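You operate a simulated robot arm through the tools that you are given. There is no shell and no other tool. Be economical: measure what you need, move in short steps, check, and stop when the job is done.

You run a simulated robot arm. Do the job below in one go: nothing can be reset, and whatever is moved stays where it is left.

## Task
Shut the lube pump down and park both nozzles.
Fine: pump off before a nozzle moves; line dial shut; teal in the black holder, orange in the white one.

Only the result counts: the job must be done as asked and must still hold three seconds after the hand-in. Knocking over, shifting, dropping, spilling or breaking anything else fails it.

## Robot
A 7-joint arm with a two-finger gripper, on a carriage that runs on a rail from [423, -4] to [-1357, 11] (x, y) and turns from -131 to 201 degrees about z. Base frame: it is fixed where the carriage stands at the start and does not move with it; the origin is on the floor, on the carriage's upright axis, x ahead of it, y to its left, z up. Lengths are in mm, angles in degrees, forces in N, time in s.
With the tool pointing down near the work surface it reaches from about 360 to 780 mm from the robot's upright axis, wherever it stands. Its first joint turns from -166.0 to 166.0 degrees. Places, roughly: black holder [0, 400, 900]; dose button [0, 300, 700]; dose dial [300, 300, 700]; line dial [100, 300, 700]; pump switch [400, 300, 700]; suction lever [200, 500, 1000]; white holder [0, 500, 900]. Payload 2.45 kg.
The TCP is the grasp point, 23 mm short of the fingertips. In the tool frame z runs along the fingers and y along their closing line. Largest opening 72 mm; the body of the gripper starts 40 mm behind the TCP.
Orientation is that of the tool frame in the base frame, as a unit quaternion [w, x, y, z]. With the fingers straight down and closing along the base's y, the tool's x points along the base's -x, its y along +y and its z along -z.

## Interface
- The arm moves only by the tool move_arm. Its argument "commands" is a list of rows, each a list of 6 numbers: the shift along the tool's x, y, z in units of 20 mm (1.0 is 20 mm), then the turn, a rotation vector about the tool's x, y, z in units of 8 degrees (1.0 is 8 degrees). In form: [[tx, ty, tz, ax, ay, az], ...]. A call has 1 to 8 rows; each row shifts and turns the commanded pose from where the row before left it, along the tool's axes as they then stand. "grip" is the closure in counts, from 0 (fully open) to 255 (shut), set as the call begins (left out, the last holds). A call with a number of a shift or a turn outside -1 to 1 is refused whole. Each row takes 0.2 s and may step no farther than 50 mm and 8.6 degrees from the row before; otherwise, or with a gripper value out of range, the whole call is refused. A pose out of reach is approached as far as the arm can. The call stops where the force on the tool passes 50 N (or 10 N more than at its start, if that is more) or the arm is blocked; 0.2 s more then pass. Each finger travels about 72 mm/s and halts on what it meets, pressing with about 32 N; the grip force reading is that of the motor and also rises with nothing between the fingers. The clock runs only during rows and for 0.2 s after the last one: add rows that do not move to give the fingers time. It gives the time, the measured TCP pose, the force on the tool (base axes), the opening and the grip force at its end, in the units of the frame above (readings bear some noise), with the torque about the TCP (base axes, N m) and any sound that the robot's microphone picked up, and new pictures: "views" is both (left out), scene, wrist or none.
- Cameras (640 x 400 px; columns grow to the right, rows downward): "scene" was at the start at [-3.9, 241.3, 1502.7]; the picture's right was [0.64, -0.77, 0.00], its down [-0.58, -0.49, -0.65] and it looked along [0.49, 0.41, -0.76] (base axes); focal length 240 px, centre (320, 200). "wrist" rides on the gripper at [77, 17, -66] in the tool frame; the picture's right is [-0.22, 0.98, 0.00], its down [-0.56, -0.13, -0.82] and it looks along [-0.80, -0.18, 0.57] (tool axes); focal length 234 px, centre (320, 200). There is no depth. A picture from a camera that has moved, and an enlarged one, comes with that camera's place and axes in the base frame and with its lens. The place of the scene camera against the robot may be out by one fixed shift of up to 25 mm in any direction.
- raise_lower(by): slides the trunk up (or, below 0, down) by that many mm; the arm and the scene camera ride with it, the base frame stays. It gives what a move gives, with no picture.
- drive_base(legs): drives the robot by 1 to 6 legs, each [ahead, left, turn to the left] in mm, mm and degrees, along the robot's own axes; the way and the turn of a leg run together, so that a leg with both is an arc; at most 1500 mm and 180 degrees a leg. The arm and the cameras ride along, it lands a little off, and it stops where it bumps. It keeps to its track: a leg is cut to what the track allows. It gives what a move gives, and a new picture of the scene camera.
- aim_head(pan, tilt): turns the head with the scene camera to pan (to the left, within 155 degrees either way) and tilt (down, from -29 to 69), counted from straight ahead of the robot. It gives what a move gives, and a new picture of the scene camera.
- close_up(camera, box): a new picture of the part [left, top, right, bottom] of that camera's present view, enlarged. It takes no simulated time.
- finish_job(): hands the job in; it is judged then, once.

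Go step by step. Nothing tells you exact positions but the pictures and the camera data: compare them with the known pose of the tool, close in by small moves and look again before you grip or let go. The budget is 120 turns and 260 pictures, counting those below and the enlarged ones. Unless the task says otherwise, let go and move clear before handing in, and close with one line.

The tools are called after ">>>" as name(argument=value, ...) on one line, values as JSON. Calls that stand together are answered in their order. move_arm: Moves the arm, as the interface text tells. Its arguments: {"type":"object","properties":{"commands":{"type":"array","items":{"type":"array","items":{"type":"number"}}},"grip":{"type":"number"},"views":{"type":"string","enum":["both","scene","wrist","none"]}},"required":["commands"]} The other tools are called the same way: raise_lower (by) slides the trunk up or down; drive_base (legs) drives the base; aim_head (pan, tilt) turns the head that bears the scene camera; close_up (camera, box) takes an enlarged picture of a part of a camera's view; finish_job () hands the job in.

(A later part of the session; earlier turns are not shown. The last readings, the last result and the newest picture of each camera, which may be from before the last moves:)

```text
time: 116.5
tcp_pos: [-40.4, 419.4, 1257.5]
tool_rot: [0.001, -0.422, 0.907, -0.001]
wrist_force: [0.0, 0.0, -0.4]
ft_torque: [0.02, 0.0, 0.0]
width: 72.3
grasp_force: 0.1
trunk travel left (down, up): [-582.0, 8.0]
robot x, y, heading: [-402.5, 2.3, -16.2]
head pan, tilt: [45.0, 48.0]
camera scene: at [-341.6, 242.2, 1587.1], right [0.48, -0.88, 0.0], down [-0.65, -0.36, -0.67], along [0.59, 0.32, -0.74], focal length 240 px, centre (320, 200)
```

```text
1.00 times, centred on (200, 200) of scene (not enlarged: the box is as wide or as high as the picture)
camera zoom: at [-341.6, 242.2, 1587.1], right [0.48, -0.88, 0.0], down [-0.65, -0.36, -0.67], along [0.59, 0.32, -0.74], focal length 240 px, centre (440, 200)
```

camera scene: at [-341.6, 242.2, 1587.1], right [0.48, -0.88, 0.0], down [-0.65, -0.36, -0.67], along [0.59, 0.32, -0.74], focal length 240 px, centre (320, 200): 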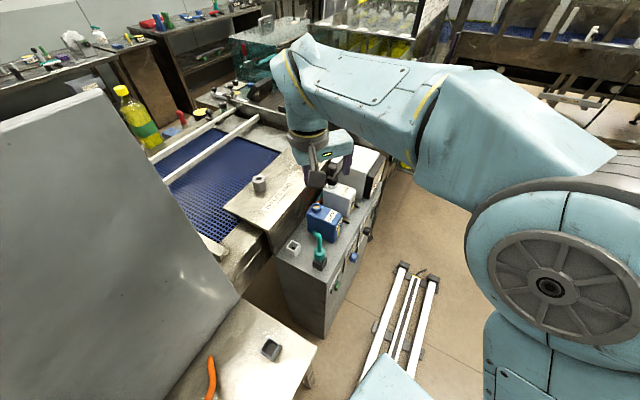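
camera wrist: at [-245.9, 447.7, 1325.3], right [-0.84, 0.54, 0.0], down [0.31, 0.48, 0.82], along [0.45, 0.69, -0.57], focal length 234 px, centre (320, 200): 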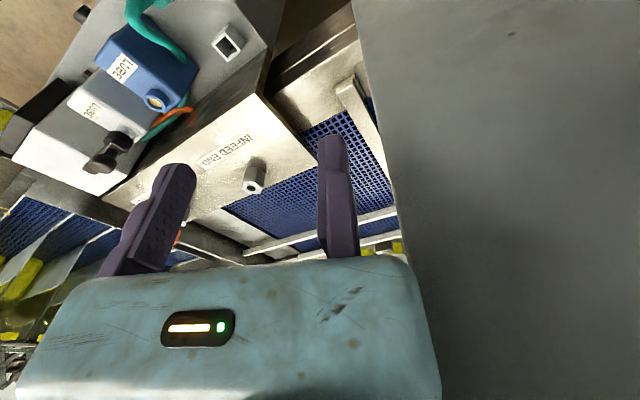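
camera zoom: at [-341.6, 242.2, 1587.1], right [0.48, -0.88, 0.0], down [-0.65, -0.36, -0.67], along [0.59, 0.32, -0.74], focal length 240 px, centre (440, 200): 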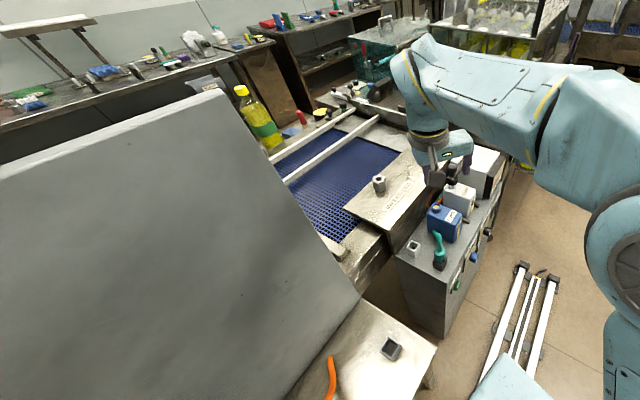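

>>> drive_base(legs=[[573, 164, 0], [0, 0, 22]])

>>> move_arm(commands=[[0, 0, 0, 0, 0, 0]], views="wrist")

```text
time: 121.1
tcp_pos: [379.6, 518.9, 1258.0]
tool_rot: [0.001, -0.587, 0.81, -0.002]
wrist_force: [0.8, 0.5, -0.8]
ft_torque: [0.03, 0.02, -0.03]
width: 72.1
grasp_force: 0.0
trunk travel left (down, up): [-582.0, 8.0]
robot x, y, heading: [199.2, 1.4, 5.8]
head pan, tilt: [45.0, 48.0]
camera scene: at [167.9, 244.2, 1587.1], right [0.77, -0.63, 0.0], down [-0.47, -0.57, -0.67], along [0.42, 0.52, -0.74], focal length 240 px, centre (320, 200)
```

scene: 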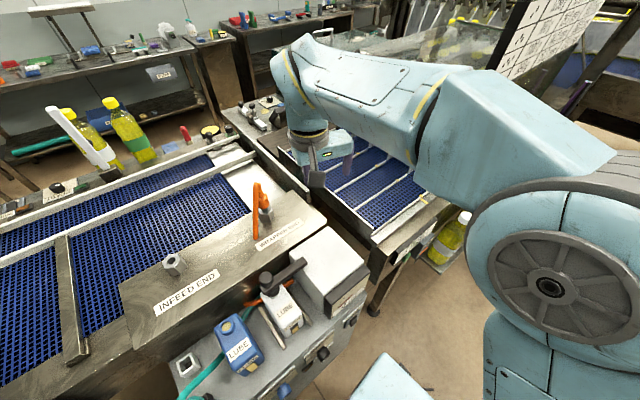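

```text
time: 121.5
tcp_pos: [377.0, 520.8, 1257.2]
tool_rot: [0.002, -0.586, 0.81, -0.002]
wrist_force: [-0.9, 0.1, 0.0]
ft_torque: [-0.04, 0.03, 0.02]
width: 72.0
grasp_force: 0.0
trunk travel left (down, up): [-582.0, 8.0]
robot x, y, heading: [197.9, -2.7, 5.3]
head pan, tilt: [45.0, 48.0]
camera wrist: at [338.2, 451.6, 1324.2], right [-0.86, 0.51, 0.0], down [0.29, 0.49, 0.82], along [0.42, 0.7, -0.57], focal length 234 px, centre (320, 200)
```

wrist: 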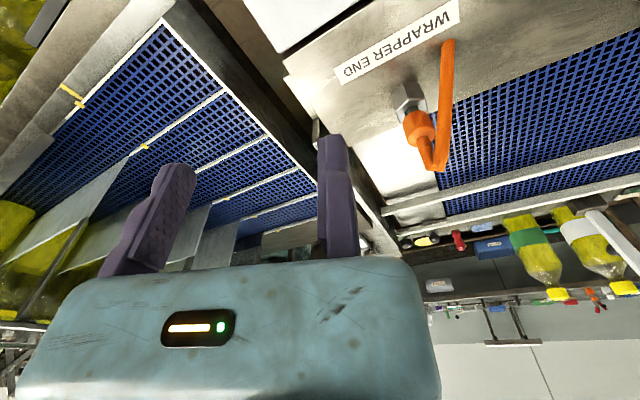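

The orange nozzle's axis is near (328, 680). I'll reposition the base closer for reach and take a second view.

>>> drive_base(legs=[[100, -9, 0], [0, 0, 15]])

>>> move_arm(commands=[[0, 0, 0, 0, 0, 1], [0, 0, 0, 0, 0, 1], [0, 0, 0, 0, 0, 1], [0, 0, 0, 0, 0, 1], [0, 0, 0, 0, 0, 1], [0, 0, 0, 0, 0, 1], [0, 0, 0, 0, 0, 1], [0, 0, 0, 0, 0, 0]], views="wrist")

```text
time: 123.5
tcp_pos: [337.5, 547.6, 1258.4]
tool_rot: [0.002, -0.687, 0.727, -0.001]
wrist_force: [-0.3, -0.4, -0.5]
ft_torque: [0.01, -0.01, 0.04]
width: 72.0
grasp_force: 0.1
trunk travel left (down, up): [-582.0, 8.0]
robot x, y, heading: [300.9, -2.1, 20.5]
head pan, tilt: [45.0, 48.0]
camera scene: at [206.6, 228.3, 1587.1], right [0.91, -0.42, 0.0], down [-0.31, -0.68, -0.67], along [0.28, 0.61, -0.74], focal length 240 px, centre (320, 200)
```

scene: 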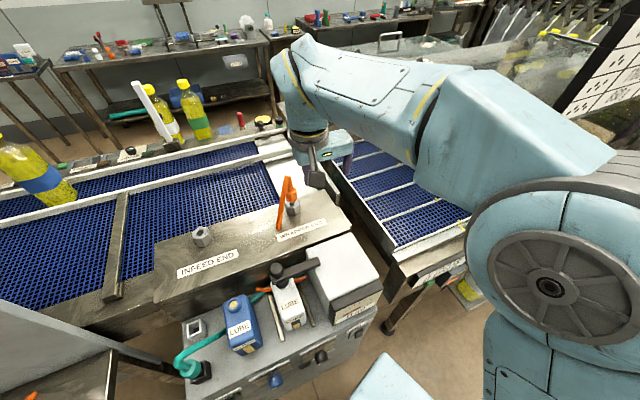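

```text
time: 125.3
tcp_pos: [336.1, 545.9, 1257.6]
tool_rot: [0.002, -0.265, 0.964, 0.0]
wrist_force: [-0.3, -0.8, 0.2]
ft_torque: [0.0, -0.02, 0.02]
width: 72.2
grasp_force: 0.1
trunk travel left (down, up): [-582.0, 8.0]
robot x, y, heading: [300.4, -3.3, 20.3]
head pan, tilt: [45.0, 48.0]
camera wrist: at [262.8, 522.8, 1324.1], right [-0.31, 0.95, 0.0], down [0.54, 0.18, 0.82], along [0.78, 0.26, -0.57], focal length 234 px, centre (320, 200)
```

wrist: 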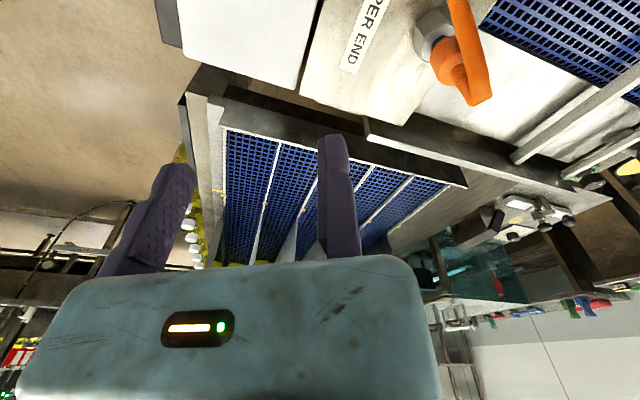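

>>> close_up(camera="wrist", box=[380, 0, 540, 120])

>>> move_arm(commands=[[-0.53, 0.848, 0, 0, 0, 0], [-0.53, 0.848, 0, 0, 0, 0], [-0.53, 0.848, 0, 0, 0, 0], [-0.53, 0.848, 0, 0, 0, 0], [0, 0.9, 0.5, 0, 0, 0], [0, 0.5, 0.5, 0, 0, 0], [0, 0, 0, 0, 0, 0]], views="wrist")

>>> close_up(camera="wrist", box=[260, 0, 460, 150])

```text
3.33 times, centred on (460, 60) of wrist
camera zoom: at [262.8, 522.8, 1324.1], right [-0.31, 0.95, 0.0], down [0.54, 0.18, 0.82], along [0.78, 0.26, -0.57], focal length 781 px, centre (-147, 667)
```

zoom: 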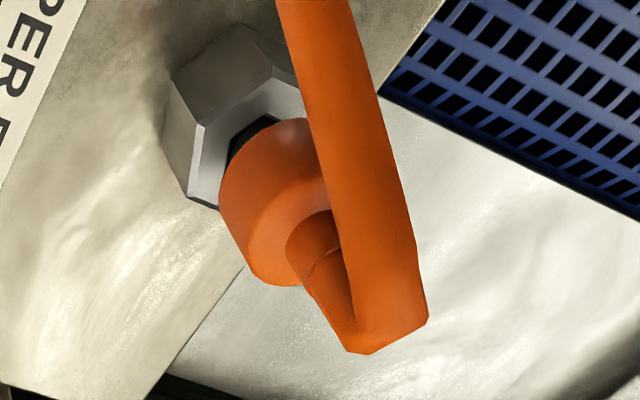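

```text
time: 126.9
tcp_pos: [324.2, 650.1, 1238.0]
tool_rot: [0.003, -0.265, 0.964, 0.001]
wrist_force: [0.0, -0.9, -0.1]
ft_torque: [0.0, -0.03, 0.01]
width: 71.7
grasp_force: 0.1
trunk travel left (down, up): [-582.0, 8.0]
robot x, y, heading: [300.1, 1.4, 20.6]
head pan, tilt: [45.0, 48.0]
camera wrist: at [249.9, 627.1, 1304.1], right [-0.31, 0.95, 0.0], down [0.54, 0.18, 0.82], along [0.78, 0.26, -0.57], focal length 234 px, centre (320, 200)
```

wrist: 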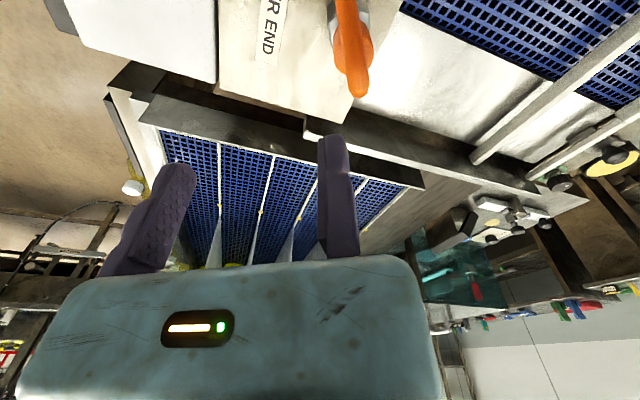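

```text
2.67 times, centred on (360, 75) of wrist
camera zoom: at [249.9, 627.1, 1304.1], right [-0.31, 0.95, 0.0], down [0.54, 0.18, 0.82], along [0.78, 0.26, -0.57], focal length 624 px, centre (213, 533)
```

zoom: 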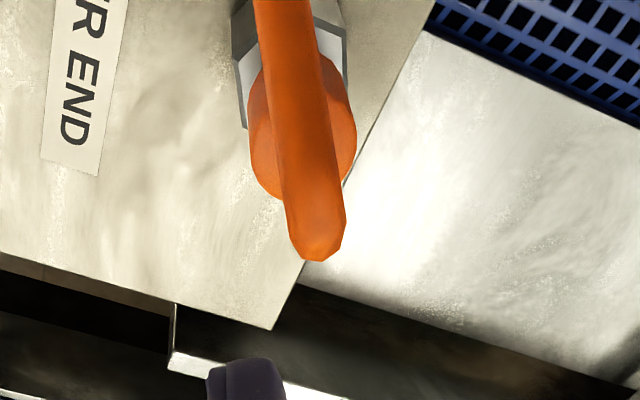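

The orange arch top is at (334, 685, 1146) and its axis at (330, 685). Moving beside it and checking alignment.

>>> move_arm(commands=[[-0.59, 0.99, 0.5, 0, 0, 0], [-0.59, 0.99, 0.5, 0, 0, 0], [0, 0, 0.5, 0, 0, 0], [0, 0, 0, 0, 0, 0]], views="wrist")

>>> close_up(camera="wrist", box=[200, 0, 400, 150])

```text
time: 127.9
tcp_pos: [319.8, 685.9, 1209.8]
tool_rot: [0.002, -0.266, 0.964, 0.0]
wrist_force: [0.0, 0.4, 0.6]
ft_torque: [-0.01, 0.01, 0.0]
width: 72.0
grasp_force: 0.0
out of reach, approached as far as the arm can: row 2
trunk travel left (down, up): [-582.0, 8.0]
robot x, y, heading: [299.3, -1.3, 20.3]
head pan, tilt: [45.0, 48.0]
camera wrist: at [243.9, 661.9, 1275.8], right [-0.31, 0.95, 0.0], down [0.54, 0.18, 0.82], along [0.78, 0.26, -0.57], focal length 234 px, centre (320, 200)
```

wrist: 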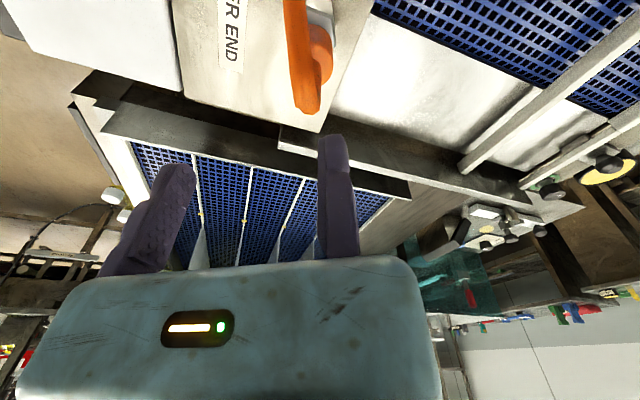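

```text
2.67 times, centred on (300, 75) of wrist
camera zoom: at [243.9, 661.9, 1275.8], right [-0.31, 0.95, 0.0], down [0.54, 0.18, 0.82], along [0.78, 0.26, -0.57], focal length 624 px, centre (373, 533)
```

zoom: 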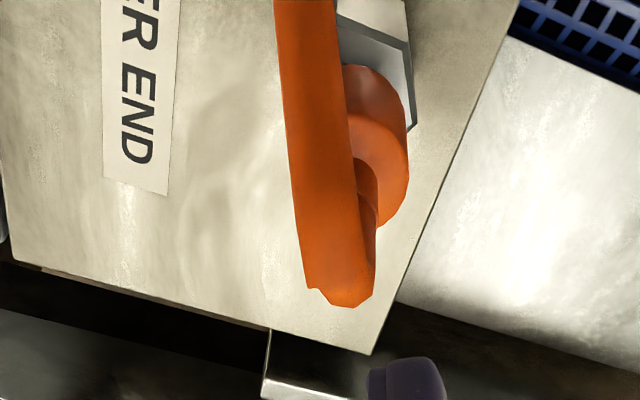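

>>> move_arm(commands=[[0, 0, 0.7, 0, 0, 0], [-0.25, 0.15, 0.2, 0, 0, 0], [-0.2, 0.15, 0, 0, 0, 0], [0, 0, 0, 0, 0, 0]], views="wrist")

>>> close_up(camera="wrist", box=[200, 20, 400, 170])

```text
time: 128.9
tcp_pos: [323.9, 696.7, 1191.6]
tool_rot: [0.002, -0.266, 0.964, -0.001]
wrist_force: [1.0, -1.2, -0.3]
ft_torque: [-0.01, -0.02, -0.01]
width: 72.0
grasp_force: 0.1
trunk travel left (down, up): [-582.0, 8.0]
robot x, y, heading: [295.1, -0.2, 20.4]
head pan, tilt: [45.0, 48.0]
camera wrist: at [249.1, 672.4, 1257.4], right [-0.31, 0.95, 0.0], down [0.54, 0.18, 0.82], along [0.78, 0.26, -0.57], focal length 234 px, centre (320, 200)
```

wrist: 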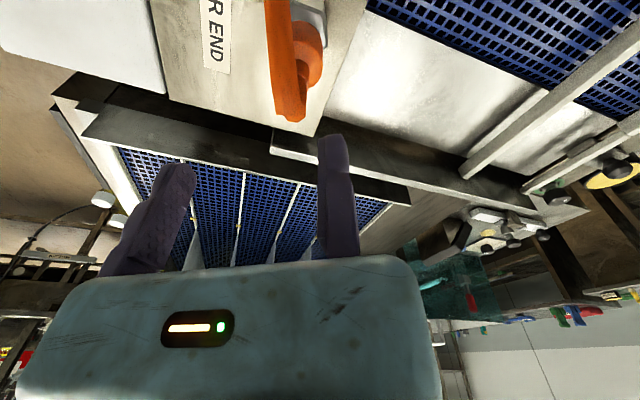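

```text
2.67 times, centred on (300, 95) of wrist
camera zoom: at [249.1, 672.4, 1257.4], right [-0.31, 0.95, 0.0], down [0.54, 0.18, 0.82], along [0.78, 0.26, -0.57], focal length 624 px, centre (373, 480)
```

zoom: 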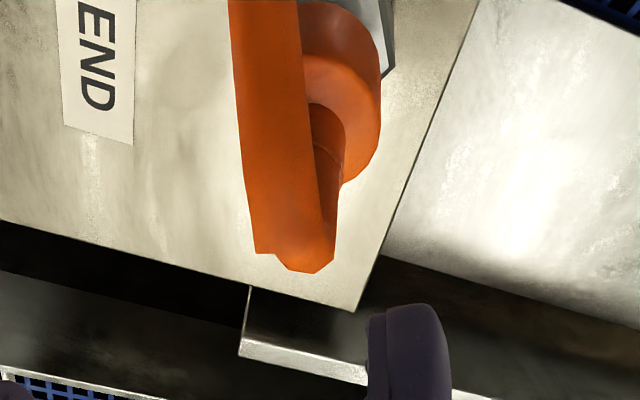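

Alignment is good with ~6 mm clearance. Descending to z≈1128.

>>> move_arm(commands=[[0, 0, 1, 0, 0, 0], [0, 0, 1, 0, 0, 0], [0, 0, 1, 0, 0, 0], [0, 0, 0.15, 0, 0, 0], [0, 0, 0, 0, 0, 0]], views="wrist")

```text
time: 130.1
tcp_pos: [324.4, 695.6, 1129.0]
tool_rot: [0.002, -0.266, 0.964, -0.001]
wrist_force: [-0.3, 0.6, 0.4]
ft_torque: [-0.02, 0.01, 0.02]
width: 72.0
grasp_force: 0.1
trunk travel left (down, up): [-582.0, 8.0]
robot x, y, heading: [297.2, -5.1, 20.7]
head pan, tilt: [45.0, 48.0]
camera wrist: at [249.1, 672.1, 1194.4], right [-0.31, 0.95, 0.0], down [0.54, 0.18, 0.82], along [0.78, 0.26, -0.57], focal length 234 px, centre (320, 200)
```

wrist: 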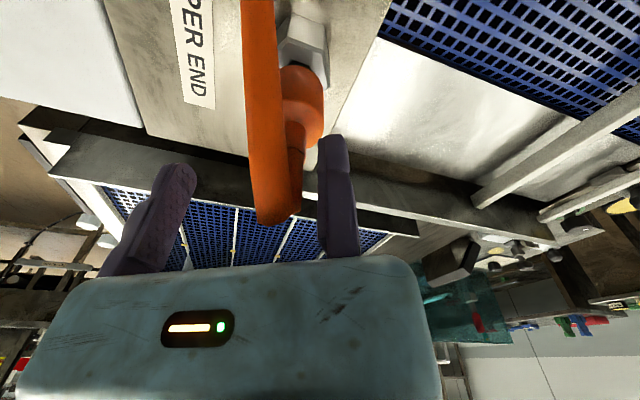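

>>> move_arm(commands=[[0, -0.25, 0, 0, 0, 0], [0, 0, 0, 0, 0, 0], [0, 0, 0, 0, 0, 0], [0, 0, 0, 0, 0, 0], [0, 0, 0, 0, 0, 0]], grip=255, views="wrist")

```text
time: 131.3
tcp_pos: [327.0, 691.6, 1128.9]
tool_rot: [0.003, -0.266, 0.964, 0.0]
wrist_force: [1.1, -1.9, 0.9]
ft_torque: [-0.2, -0.14, -0.01]
width: 14.0
grasp_force: 32.1
trunk travel left (down, up): [-582.0, 8.0]
robot x, y, heading: [295.3, -1.6, 20.3]
head pan, tilt: [45.0, 48.0]
camera wrist: at [251.9, 667.6, 1194.6], right [-0.31, 0.95, 0.0], down [0.54, 0.18, 0.82], along [0.78, 0.26, -0.57], focal length 234 px, centre (320, 200)
```

wrist: 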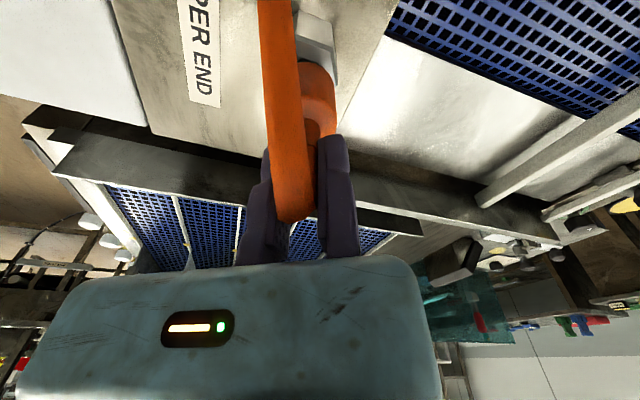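

Gripped. Lifting 60 mm slowly.

>>> move_arm(commands=[[0, 0, -0.5, 0, 0, 0], [0, 0, -0.5, 0, 0, 0], [0, 0, -0.7, 0, 0, 0], [0, 0, -0.7, 0, 0, 0], [0, 0, -0.7, 0, 0, 0], [0, 0, 0, 0, 0, 0]], views="both")

>>> close_up(camera="scene", box=[220, 130, 380, 250])

```text
time: 132.7
tcp_pos: [326.6, 691.9, 1190.2]
tool_rot: [0.002, -0.265, 0.964, 0.0]
wrist_force: [0.1, -0.1, 0.2]
ft_torque: [-0.01, -0.02, 0.0]
width: 14.1
grasp_force: 32.4
trunk travel left (down, up): [-582.0, 8.0]
robot x, y, heading: [299.3, -1.5, 20.6]
head pan, tilt: [45.0, 48.0]
camera scene: at [206.6, 228.3, 1587.1], right [0.91, -0.42, 0.0], down [-0.31, -0.68, -0.67], along [0.28, 0.61, -0.74], focal length 240 px, centre (320, 200)
camera wrist: at [251.2, 668.3, 1256.3], right [-0.31, 0.95, 0.0], down [0.54, 0.18, 0.82], along [0.78, 0.26, -0.57], focal length 234 px, centre (320, 200)
```

scene: 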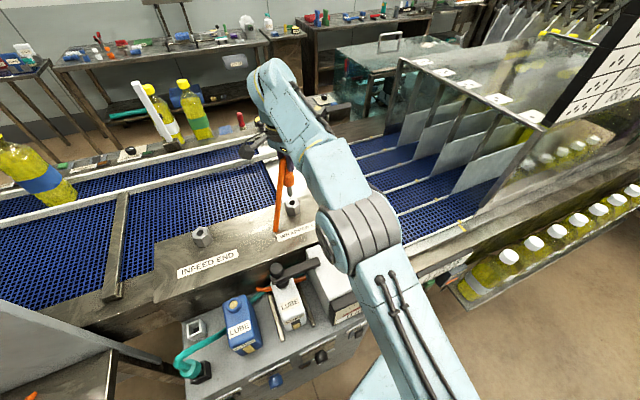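
wrist: 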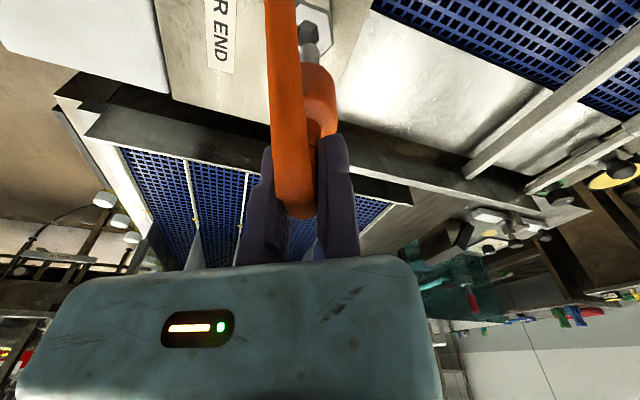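

```text
3.33 times, centred on (300, 190) of scene
camera zoom: at [206.6, 228.3, 1587.1], right [0.91, -0.42, 0.0], down [-0.31, -0.68, -0.67], along [0.28, 0.61, -0.74], focal length 799 px, centre (387, 233)
```

zoom: 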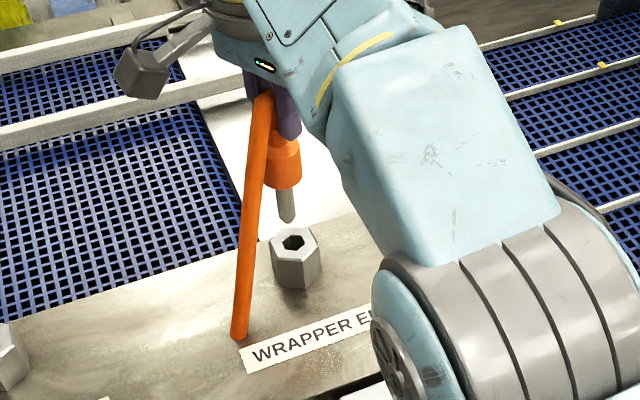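

The orange nozzle is out. I'll rise while retracting toward the robot.

>>> move_arm(commands=[[0.45, -0.76, -1, 0, 0, 0], [0.5, -0.86, -1, 0, 0, 0], [0.58, -0.98, -1, 0, 0, 0], [0.58, -0.98, -1, 0, 0, 0], [0.58, -0.98, 0, 0, 0, 0], [0.58, -0.98, 0, 0, 0, 0], [0.58, -0.98, 0, 0, 0, 0], [0.58, -0.98, 0, 0, 0, 0]], views="none")

>>> move_arm(commands=[[0.58, -0.98, 0, 0, 0, 0], [0.58, -0.98, 0, 0, 0, 0], [0.58, -0.98, 0, 0, 0, 0], [0.58, -0.98, 0, 0, 0, 0], [0, 0, 0, 0, 0, 0]], views="both")

```text
time: 134.5
tcp_pos: [327.1, 516.3, 1269.3]
tool_rot: [0.001, -0.265, 0.964, 0.0]
wrist_force: [-0.3, 0.1, -1.5]
ft_torque: [0.02, 0.02, 0.0]
width: 13.8
grasp_force: 31.6
trunk travel left (down, up): [-582.0, 8.0]
robot x, y, heading: [296.1, -3.9, 20.5]
head pan, tilt: [45.0, 48.0]
```

```text
time: 135.7
tcp_pos: [327.1, 426.3, 1270.9]
tool_rot: [0.002, -0.266, 0.964, 0.0]
wrist_force: [0.3, 0.1, -1.0]
ft_torque: [0.02, -0.02, -0.03]
width: 13.7
grasp_force: 31.8
trunk travel left (down, up): [-582.0, 8.0]
robot x, y, heading: [296.3, -3.6, 20.7]
head pan, tilt: [45.0, 48.0]
camera scene: at [206.6, 227.9, 1587.1], right [0.91, -0.42, 0.0], down [-0.31, -0.68, -0.67], along [0.28, 0.61, -0.74], focal length 240 px, centre (320, 200)
camera wrist: at [252.6, 402.4, 1336.6], right [-0.31, 0.95, 0.0], down [0.54, 0.18, 0.82], along [0.78, 0.26, -0.57], focal length 234 px, centre (320, 200)
```

scene: 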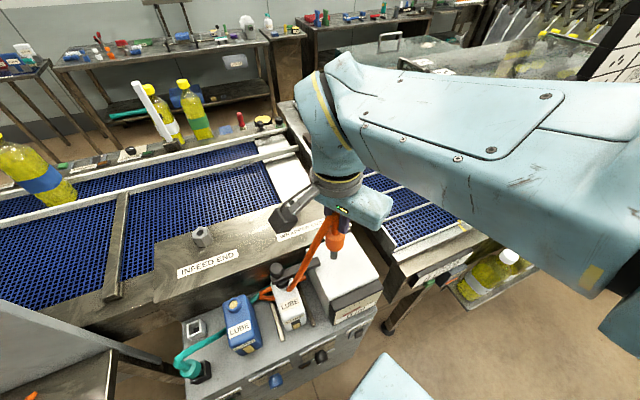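
wrist: 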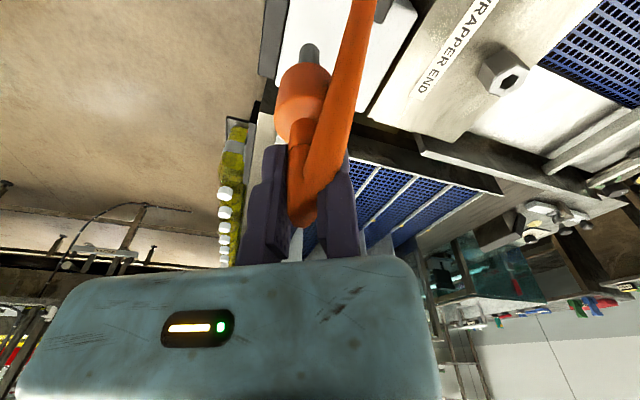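

>>> drive_base(legs=[[-333, 125, 0], [0, 0, -40], [-319, -116, 0]])

>>> move_arm(commands=[[0, 0, 0, 0, 0, 0]], views="wrist")

```text
time: 141.7
tcp_pos: [-102.9, 313.0, 1270.0]
tool_rot: [0.003, 0.081, 0.997, -0.002]
wrist_force: [-0.4, -0.1, 0.0]
ft_torque: [0.02, -0.01, -0.03]
width: 13.8
grasp_force: 32.3
trunk travel left (down, up): [-582.0, 8.0]
robot x, y, heading: [-401.3, 3.2, -19.9]
head pan, tilt: [45.0, 48.0]
camera scene: at [-328.9, 238.2, 1587.1], right [0.43, -0.9, 0.0], down [-0.67, -0.32, -0.67], along [0.6, 0.29, -0.74], focal length 240 px, centre (320, 200)
```

scene: 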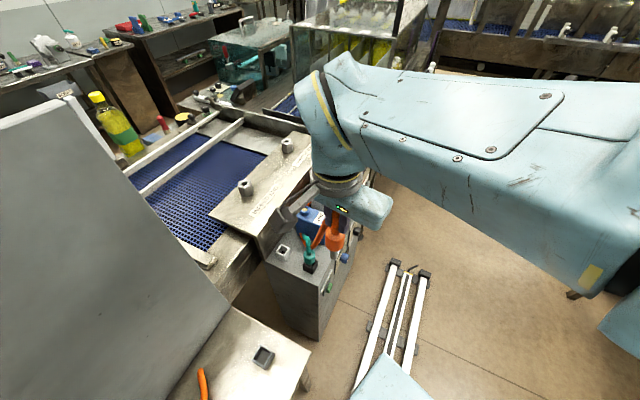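

```text
time: 142.1
tcp_pos: [-102.8, 312.4, 1270.9]
tool_rot: [0.002, 0.082, 0.997, -0.001]
wrist_force: [-1.1, -0.3, -0.9]
ft_torque: [0.0, 0.02, 0.01]
width: 13.7
grasp_force: 31.3
trunk travel left (down, up): [-582.0, 8.0]
robot x, y, heading: [-401.2, 6.2, -19.7]
head pan, tilt: [45.0, 48.0]
camera wrist: at [-175.8, 342.9, 1336.5], right [0.37, 0.93, 0.0], down [0.53, -0.21, 0.82], along [0.76, -0.31, -0.57], focal length 234 px, centre (320, 200)
```

wrist: 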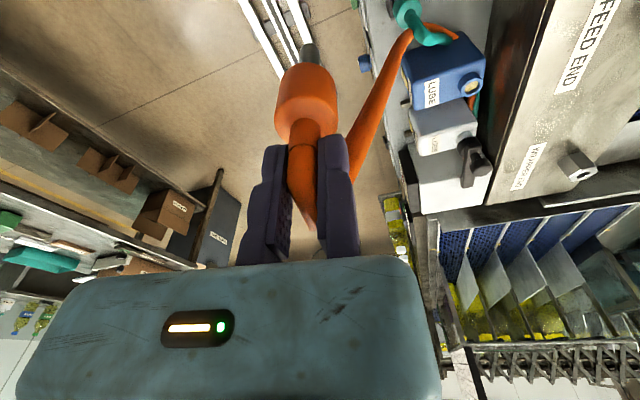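

At the station. I'll yaw so the wrist camera stays clear of the parked teal nozzle, then extend toward the white holder.

>>> move_arm(commands=[[0, 0, 0, 0, 0, -1], [0, 0, 0, 0, 0, -1], [0, 0, 0, 0, 0, -1], [0, 0, 0, 0, 0, -1], [0, 0, 0, 0, 0, -1], [0, 0, 0, 0, 0, -1]], views="none")

>>> move_arm(commands=[[-0.95, 0.545, 0, 0, 0, 0], [-0.95, 0.545, 0, 0, 0, 0], [-0.95, 0.545, 0, 0, 0, 0], [-0.95, 0.545, 0, 0, 0, 0], [-0.95, 0.545, 0, 0, 0, 0], [-0.95, 0.545, 0, 0, 0, 0], [-0.95, 0.545, 0, 0, 0, 0], [-0.95, 0.545, 0, 0, 0, 0]], views="wrist")

>>> close_up(camera="wrist", box=[240, 0, 400, 120])

```text
time: 143.5
tcp_pos: [-102.6, 311.9, 1271.5]
tool_rot: [0.002, -0.332, 0.943, -0.003]
wrist_force: [0.4, -0.2, -0.6]
ft_torque: [0.0, -0.04, -0.01]
width: 13.9
grasp_force: 31.8
trunk travel left (down, up): [-582.0, 8.0]
robot x, y, heading: [-406.0, 2.1, -19.8]
head pan, tilt: [45.0, 48.0]
```

```text
time: 145.3
tcp_pos: [-39.1, 476.5, 1269.6]
tool_rot: [0.001, -0.33, 0.944, -0.002]
wrist_force: [0.3, 0.1, 0.4]
ft_torque: [0.03, -0.01, 0.01]
width: 13.7
grasp_force: 31.2
trunk travel left (down, up): [-582.0, 8.0]
robot x, y, heading: [-408.6, 1.5, -19.6]
head pan, tilt: [45.0, 48.0]
camera wrist: at [-109.4, 442.3, 1336.5], right [-0.44, 0.9, 0.0], down [0.51, 0.25, 0.82], along [0.74, 0.36, -0.57], focal length 234 px, centre (320, 200)
```

wrist: 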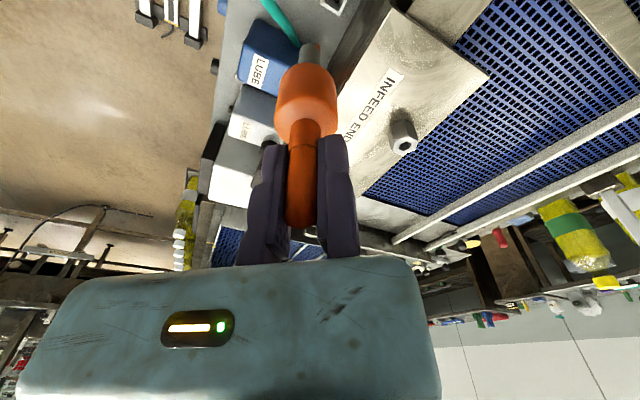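

```text
3.33 times, centred on (320, 60) of wrist
camera zoom: at [-109.4, 442.3, 1336.5], right [-0.44, 0.9, 0.0], down [0.51, 0.25, 0.82], along [0.74, 0.36, -0.57], focal length 781 px, centre (320, 667)
```

zoom: 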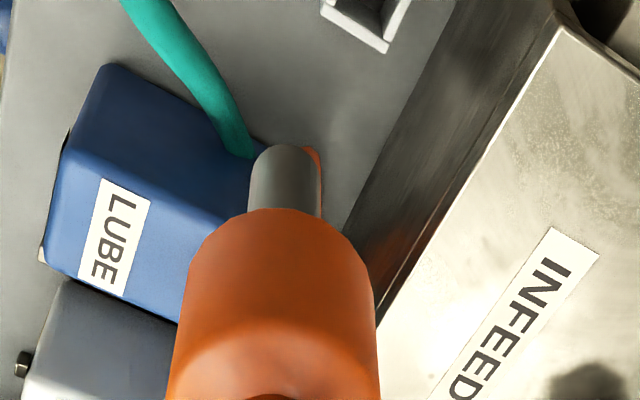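

>>> move_arm(commands=[[-0.92, 0.56, 0, 0, 0, 0], [-0.92, 0.56, 0, 0, 0, 0], [0, 0, 0, 0, 0, 0]], views="none")

>>> raise_lower(by=-225)

>>> move_arm(commands=[[0, 0, 0, 0, 0, 0]], views="both")

>>> close_up(camera="wrist", box=[240, 0, 400, 120])

>>> close_up(camera="scene", box=[220, 140, 380, 260])

```text
time: 146.1
tcp_pos: [-23.9, 516.6, 1269.6]
tool_rot: [0.002, -0.33, 0.944, -0.002]
wrist_force: [-0.7, 0.6, -0.4]
ft_torque: [0.0, 0.03, -0.02]
width: 13.7
grasp_force: 32.4
trunk travel left (down, up): [-582.0, 8.0]
robot x, y, heading: [-399.9, -2.3, -19.7]
head pan, tilt: [45.0, 48.0]
```

```text
time: 148.5
tcp_pos: [-23.7, 515.6, 1045.3]
tool_rot: [0.002, -0.331, 0.944, -0.002]
wrist_force: [0.2, 0.2, -0.5]
ft_torque: [-0.03, 0.02, 0.02]
width: 13.7
grasp_force: 32.0
trunk travel left (down, up): [-357.0, 233.0]
robot x, y, heading: [-404.0, 5.2, -19.6]
head pan, tilt: [45.0, 48.0]
```

```text
time: 148.9
tcp_pos: [-24.6, 516.2, 1044.8]
tool_rot: [0.001, -0.33, 0.944, -0.002]
wrist_force: [0.3, 0.6, -0.4]
ft_torque: [0.0, 0.0, 0.03]
width: 14.1
grasp_force: 32.3
trunk travel left (down, up): [-357.0, 233.0]
robot x, y, heading: [-406.0, 2.7, -19.6]
head pan, tilt: [45.0, 48.0]
camera scene: at [-328.6, 238.2, 1362.1], right [0.43, -0.9, 0.0], down [-0.67, -0.32, -0.67], along [0.6, 0.29, -0.74], focal length 240 px, centre (320, 200)
camera wrist: at [-94.6, 482.4, 1111.2], right [-0.44, 0.9, 0.0], down [0.51, 0.25, 0.82], along [0.74, 0.36, -0.57], focal length 234 px, centre (320, 200)
```

scene: 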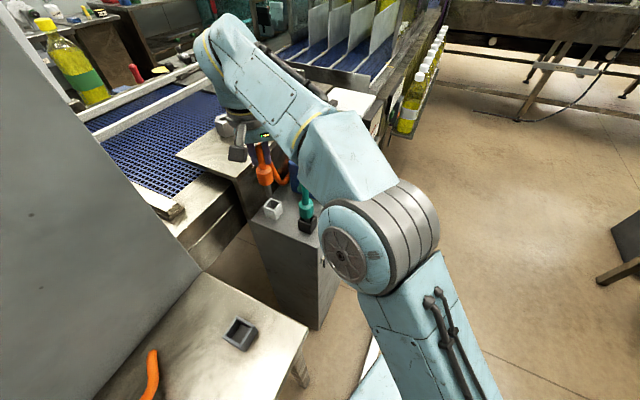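
wrist: 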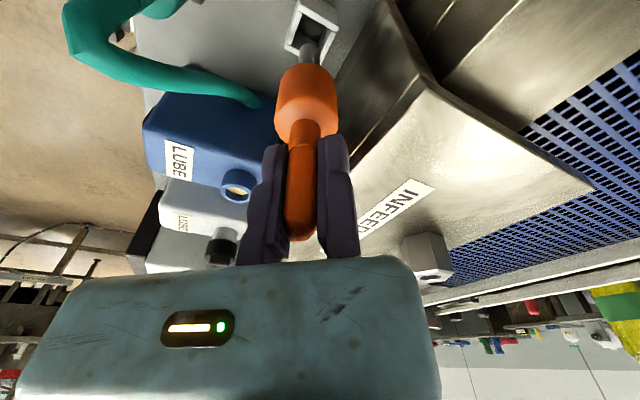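

```text
3.33 times, centred on (320, 60) of wrist
camera zoom: at [-94.6, 482.4, 1111.2], right [-0.44, 0.9, 0.0], down [0.51, 0.25, 0.82], along [0.74, 0.36, -0.57], focal length 781 px, centre (320, 667)
```

zoom: 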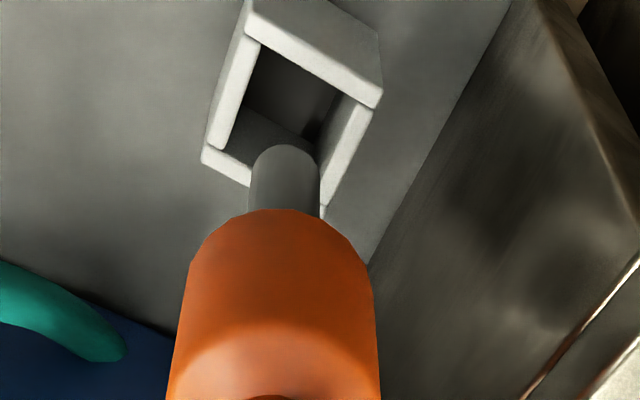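

```text
3.33 times, centred on (300, 200) of scene
camera zoom: at [-328.6, 238.2, 1362.1], right [0.43, -0.9, 0.0], down [-0.67, -0.32, -0.67], along [0.6, 0.29, -0.74], focal length 799 px, centre (387, 200)
```

zoom: 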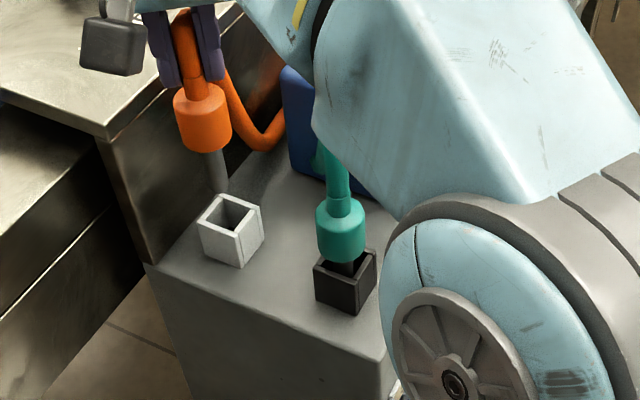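

The elbow sits low in front, and lowering further with the trunk would bring the forearm down onto the parked teal nozzle. I'll raise the trunk and lower with the arm itself instead, so the forearm comes from above.

>>> raise_lower(by=230)

>>> move_arm(commands=[[0, 0, 1, 0, 0, 0], [0, 0, 1, 0, 0, 0], [0, 0, 1, 0, 0, 0], [0, 0, 1, 0, 0, 0], [0, 0, 1, 0, 0, 0], [0, 0, 1, 0, 0, 0], [0, 0, 1, 0, 0, 0], [0, 0, 1, 0, 0, 0]], views="scene")

```text
time: 151.3
tcp_pos: [-24.1, 516.1, 1275.0]
tool_rot: [0.002, -0.33, 0.944, -0.003]
wrist_force: [0.4, 0.2, -0.8]
ft_torque: [0.02, -0.04, 0.01]
width: 13.8
grasp_force: 32.3
trunk travel left (down, up): [-587.0, 3.0]
robot x, y, heading: [-399.3, 4.3, -19.8]
head pan, tilt: [45.0, 48.0]
```

```text
time: 153.1
tcp_pos: [-23.3, 515.9, 1114.2]
tool_rot: [0.002, -0.33, 0.944, -0.002]
wrist_force: [0.0, -0.4, -0.9]
ft_torque: [0.01, -0.02, 0.04]
width: 14.0
grasp_force: 31.7
trunk travel left (down, up): [-587.0, 3.0]
robot x, y, heading: [-406.4, 1.1, -19.3]
head pan, tilt: [45.0, 48.0]
camera scene: at [-328.5, 238.2, 1592.1], right [0.43, -0.9, 0.0], down [-0.67, -0.32, -0.67], along [0.6, 0.29, -0.74], focal length 240 px, centre (320, 200)
```

scene: 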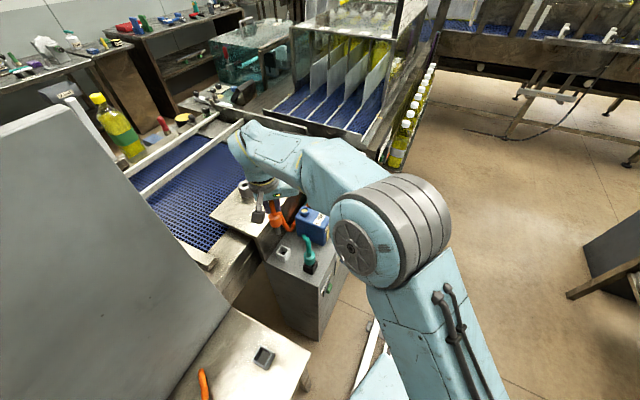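

Much better: the teal nozzle is fully clear of the arm. Continuing down with the arm.

>>> move_arm(commands=[[0, 0, 1, 0, 0, 0], [0, 0, 1, 0, 0, 0], [0, 0, 1, 0, 0, 0], [0, 0, 0.5, 0, 0, 0], [0, 0, 0, 0, 0, 0]], views="both")

>>> close_up(camera="wrist", box=[240, 0, 400, 120])

>>> close_up(camera="scene", box=[220, 160, 380, 280])

```text
time: 154.3
tcp_pos: [-23.0, 516.2, 1045.7]
tool_rot: [0.002, -0.33, 0.944, -0.002]
wrist_force: [0.8, 0.4, -0.5]
ft_torque: [-0.01, 0.01, -0.01]
width: 14.1
grasp_force: 31.9
trunk travel left (down, up): [-587.0, 3.0]
robot x, y, heading: [-403.1, 3.3, -19.7]
head pan, tilt: [45.0, 48.0]
camera scene: at [-328.6, 238.2, 1592.1], right [0.43, -0.9, 0.0], down [-0.67, -0.32, -0.67], along [0.6, 0.29, -0.74], focal length 240 px, centre (320, 200)
camera wrist: at [-93.7, 482.2, 1110.9], right [-0.44, 0.9, 0.0], down [0.51, 0.25, 0.82], along [0.74, 0.36, -0.57], focal length 234 px, centre (320, 200)
```

scene: 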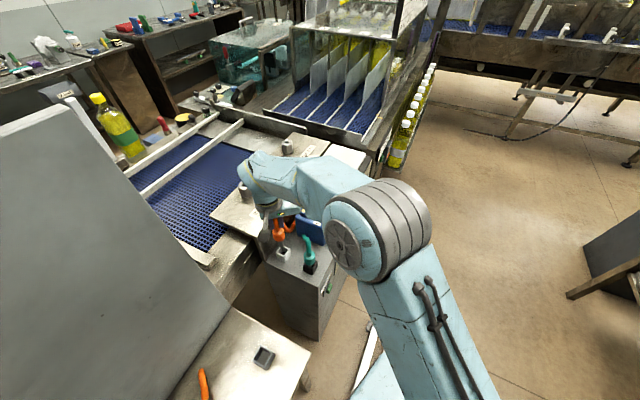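
wrist: 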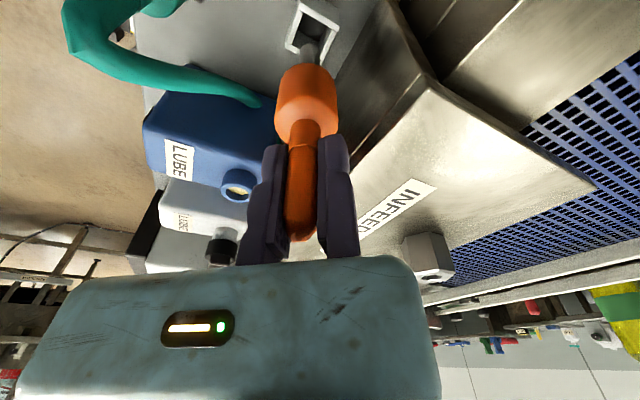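

```text
3.33 times, centred on (320, 60) of wrist
camera zoom: at [-93.7, 482.2, 1110.9], right [-0.44, 0.9, 0.0], down [0.51, 0.25, 0.82], along [0.74, 0.36, -0.57], focal length 781 px, centre (320, 667)
```

zoom: 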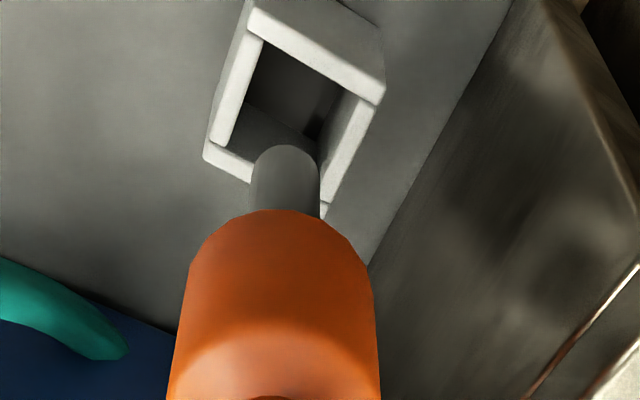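

```text
3.33 times, centred on (300, 220) of scene
camera zoom: at [-328.6, 238.2, 1592.1], right [0.43, -0.9, 0.0], down [-0.67, -0.32, -0.67], along [0.6, 0.29, -0.74], focal length 799 px, centre (387, 133)
```

zoom: 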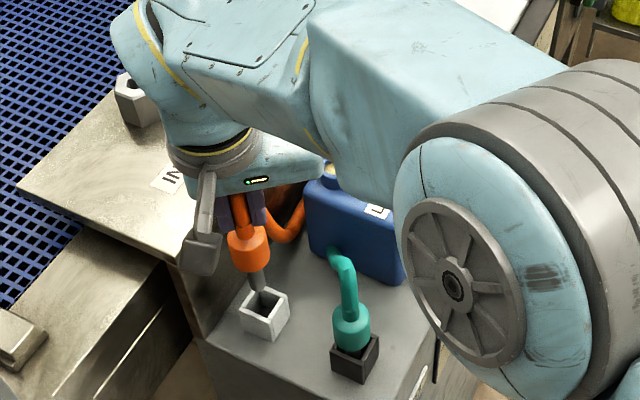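

White holder's centre is about (−16.5, 513), rim ~888, and the stem is within a few mm of it. Lowering 20 mm for a finer check.

>>> move_arm(commands=[[0, 0, 0.5, 0, 0, 0], [0, 0, 0.5, 0, 0, 0], [0, 0, 0, 0, 0, 0]], views="none")

>>> close_up(camera="wrist", box=[250, 0, 370, 90])

>>> close_up(camera="scene", box=[250, 210, 330, 270])

```text
time: 155.1
tcp_pos: [-21.6, 516.5, 1025.1]
tool_rot: [0.002, -0.33, 0.944, -0.003]
wrist_force: [0.9, -0.4, -0.7]
ft_torque: [0.01, 0.02, 0.0]
width: 13.8
grasp_force: 31.8
trunk travel left (down, up): [-587.0, 3.0]
robot x, y, heading: [-403.8, 4.0, -19.5]
head pan, tilt: [45.0, 48.0]
```

```text
4.44 times, centred on (310, 45) of wrist
camera zoom: at [-93.8, 482.2, 1090.6], right [-0.44, 0.9, 0.0], down [0.51, 0.25, 0.82], along [0.74, 0.36, -0.57], focal length 1041 px, centre (364, 889)
```

zoom: 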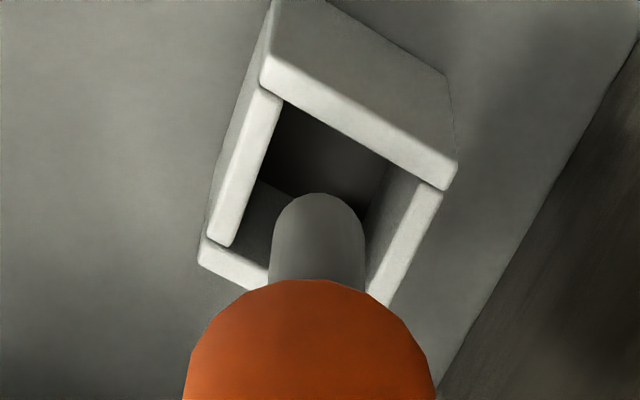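

```text
6.67 times, centred on (290, 240) of scene
camera zoom: at [-328.6, 238.2, 1592.1], right [0.43, -0.9, 0.0], down [-0.67, -0.32, -0.67], along [0.6, 0.29, -0.74], focal length 1598 px, centre (520, -67)
```

zoom: 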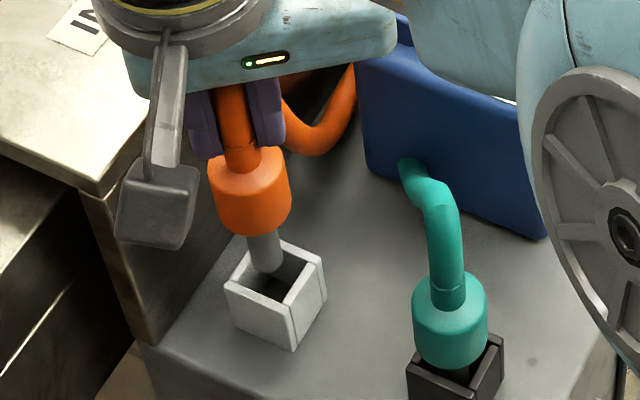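

Both views agree the stem is nearly over the centre; a small +x correction, then lower 10 mm.

>>> move_arm(commands=[[-0.17, -0.07, 0.0, 0, 0, 0], [0, 0, 0.45, 0, 0, 0], [0, 0, 0, 0, 0, 0]], views="none")

>>> close_up(camera="wrist", box=[250, 0, 370, 90])

>>> close_up(camera="scene", box=[250, 210, 330, 270])

```text
time: 155.9
tcp_pos: [-19.7, 517.4, 1015.1]
tool_rot: [0.001, -0.331, 0.944, -0.002]
wrist_force: [-0.8, -0.5, 0.1]
ft_torque: [0.02, 0.02, -0.01]
width: 13.8
grasp_force: 32.2
trunk travel left (down, up): [-587.0, 3.0]
robot x, y, heading: [-400.8, 6.1, -19.5]
head pan, tilt: [45.0, 48.0]
```

```text
4.44 times, centred on (310, 45) of wrist
camera zoom: at [-90.1, 482.9, 1082.0], right [-0.44, 0.9, 0.0], down [0.51, 0.25, 0.82], along [0.74, 0.36, -0.57], focal length 1041 px, centre (364, 889)
```

zoom: 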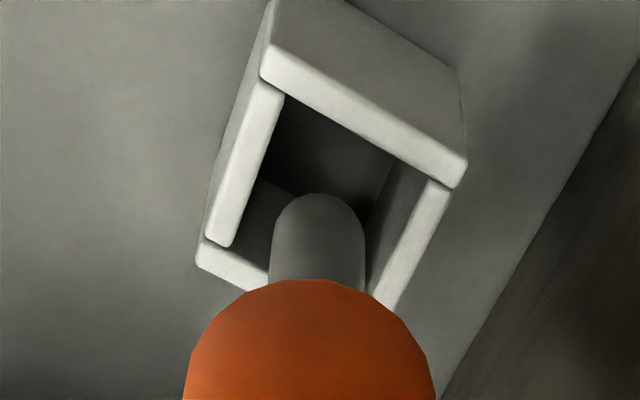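

```text
6.67 times, centred on (290, 240) of scene
camera zoom: at [-328.6, 238.3, 1592.1], right [0.43, -0.9, 0.0], down [-0.67, -0.32, -0.67], along [0.6, 0.29, -0.74], focal length 1598 px, centre (520, -67)
```

zoom: 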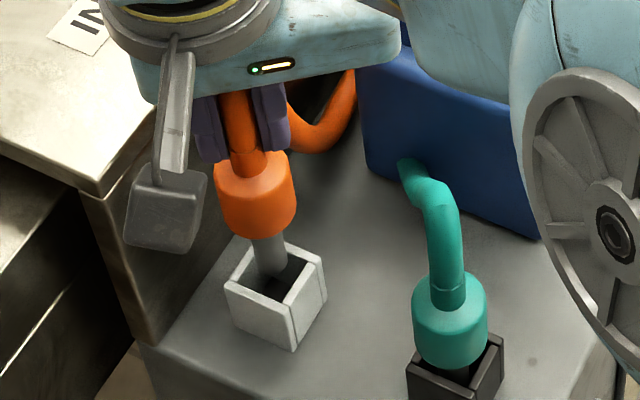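

The tip is in the mouth and centred. Lowering until it seats.

>>> move_arm(commands=[[-0.05, 0, 0.4, 0, 0, 0], [0, 0, 0.4, 0, 0, 0], [0, 0, 0.4, 0, 0, 0], [0, 0, 0.3, 0, 0, 0], [0, 0, 0.2, 0, 0, 0], [0, 0, 0.2, 0, 0, 0], [0, 0, 0.2, 0, 0, 0]], views="wrist")

>>> close_up(camera="scene", box=[250, 210, 330, 270])

```text
time: 157.5
tcp_pos: [-18.5, 517.6, 977.6]
tool_rot: [0.003, -0.33, 0.944, 0.0]
wrist_force: [-1.6, -1.5, 25.6]
ft_torque: [-0.34, 0.13, -0.04]
width: 13.9
grasp_force: 32.3
trunk travel left (down, up): [-587.0, 3.0]
robot x, y, heading: [-400.1, 0.5, -19.3]
head pan, tilt: [45.0, 48.0]
camera wrist: at [-89.8, 483.1, 1044.0], right [-0.44, 0.9, 0.0], down [0.51, 0.25, 0.82], along [0.74, 0.36, -0.57], focal length 234 px, centre (320, 200)
```

wrist: 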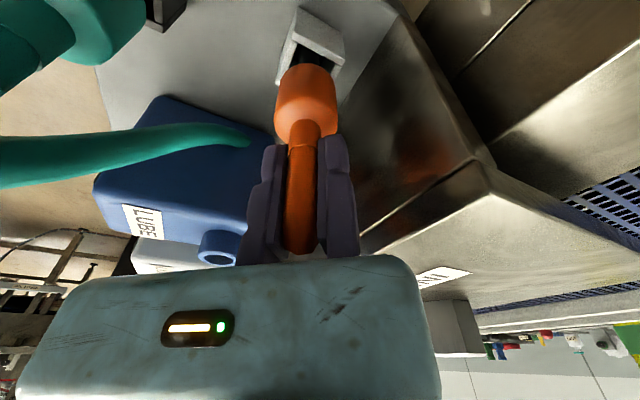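

```text
6.67 times, centred on (290, 240) of scene
camera zoom: at [-330.1, 236.4, 1593.0], right [0.43, -0.9, 0.0], down [-0.67, -0.32, -0.67], along [0.61, 0.29, -0.74], focal length 1598 px, centre (520, -67)
```

zoom: 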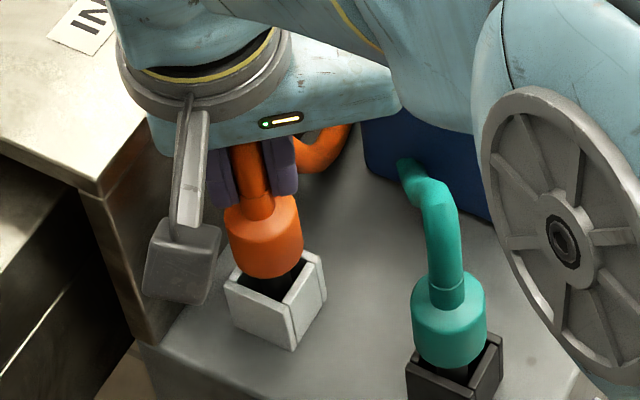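

Seated at the same depth as teal (25 N on the floor). Relieving and opening partially.

>>> move_arm(commands=[[0, 0, -0.2, 0, 0, 0], [0, 0, 0, 0, 0, 0], [0, 0, 0, 0, 0, 0], [0, 0, 0, 0, 0, 0]], grip=125, views="wrist")

>>> close_up(camera="scene", box=[250, 210, 330, 270])

```text
time: 158.5
tcp_pos: [-18.1, 517.6, 977.5]
tool_rot: [0.001, -0.331, 0.944, -0.002]
wrist_force: [-0.3, 0.2, -0.6]
ft_torque: [0.02, 0.0, -0.05]
width: 36.4
grasp_force: 0.1
trunk travel left (down, up): [-587.0, 3.0]
robot x, y, heading: [-400.4, 4.6, -19.5]
head pan, tilt: [45.0, 48.0]
camera wrist: at [-88.9, 483.3, 1044.2], right [-0.44, 0.9, 0.0], down [0.51, 0.25, 0.82], along [0.74, 0.36, -0.57], focal length 234 px, centre (320, 200)
```

wrist: 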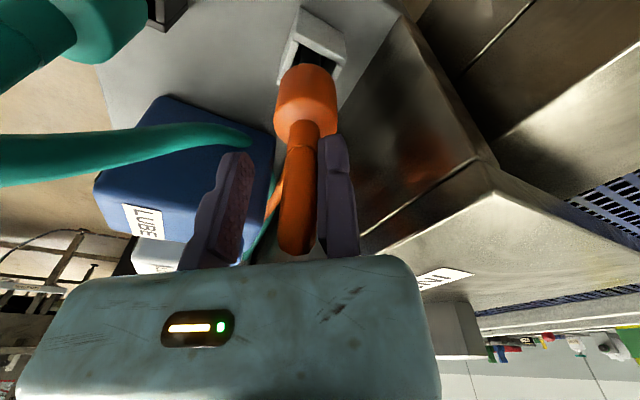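

```text
6.67 times, centred on (290, 240) of scene
camera zoom: at [-328.7, 238.1, 1592.1], right [0.43, -0.9, 0.0], down [-0.67, -0.32, -0.67], along [0.6, 0.29, -0.74], focal length 1598 px, centre (520, -67)
```

zoom: 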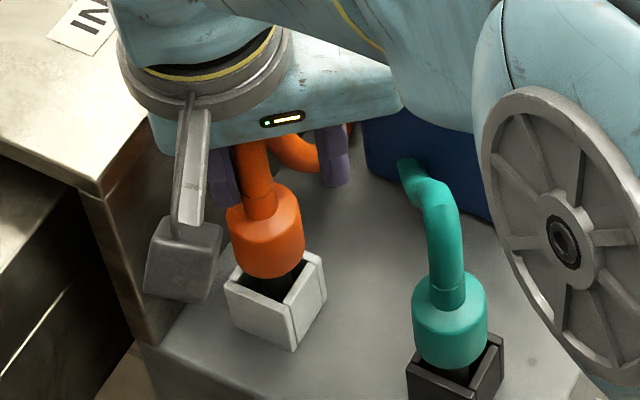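

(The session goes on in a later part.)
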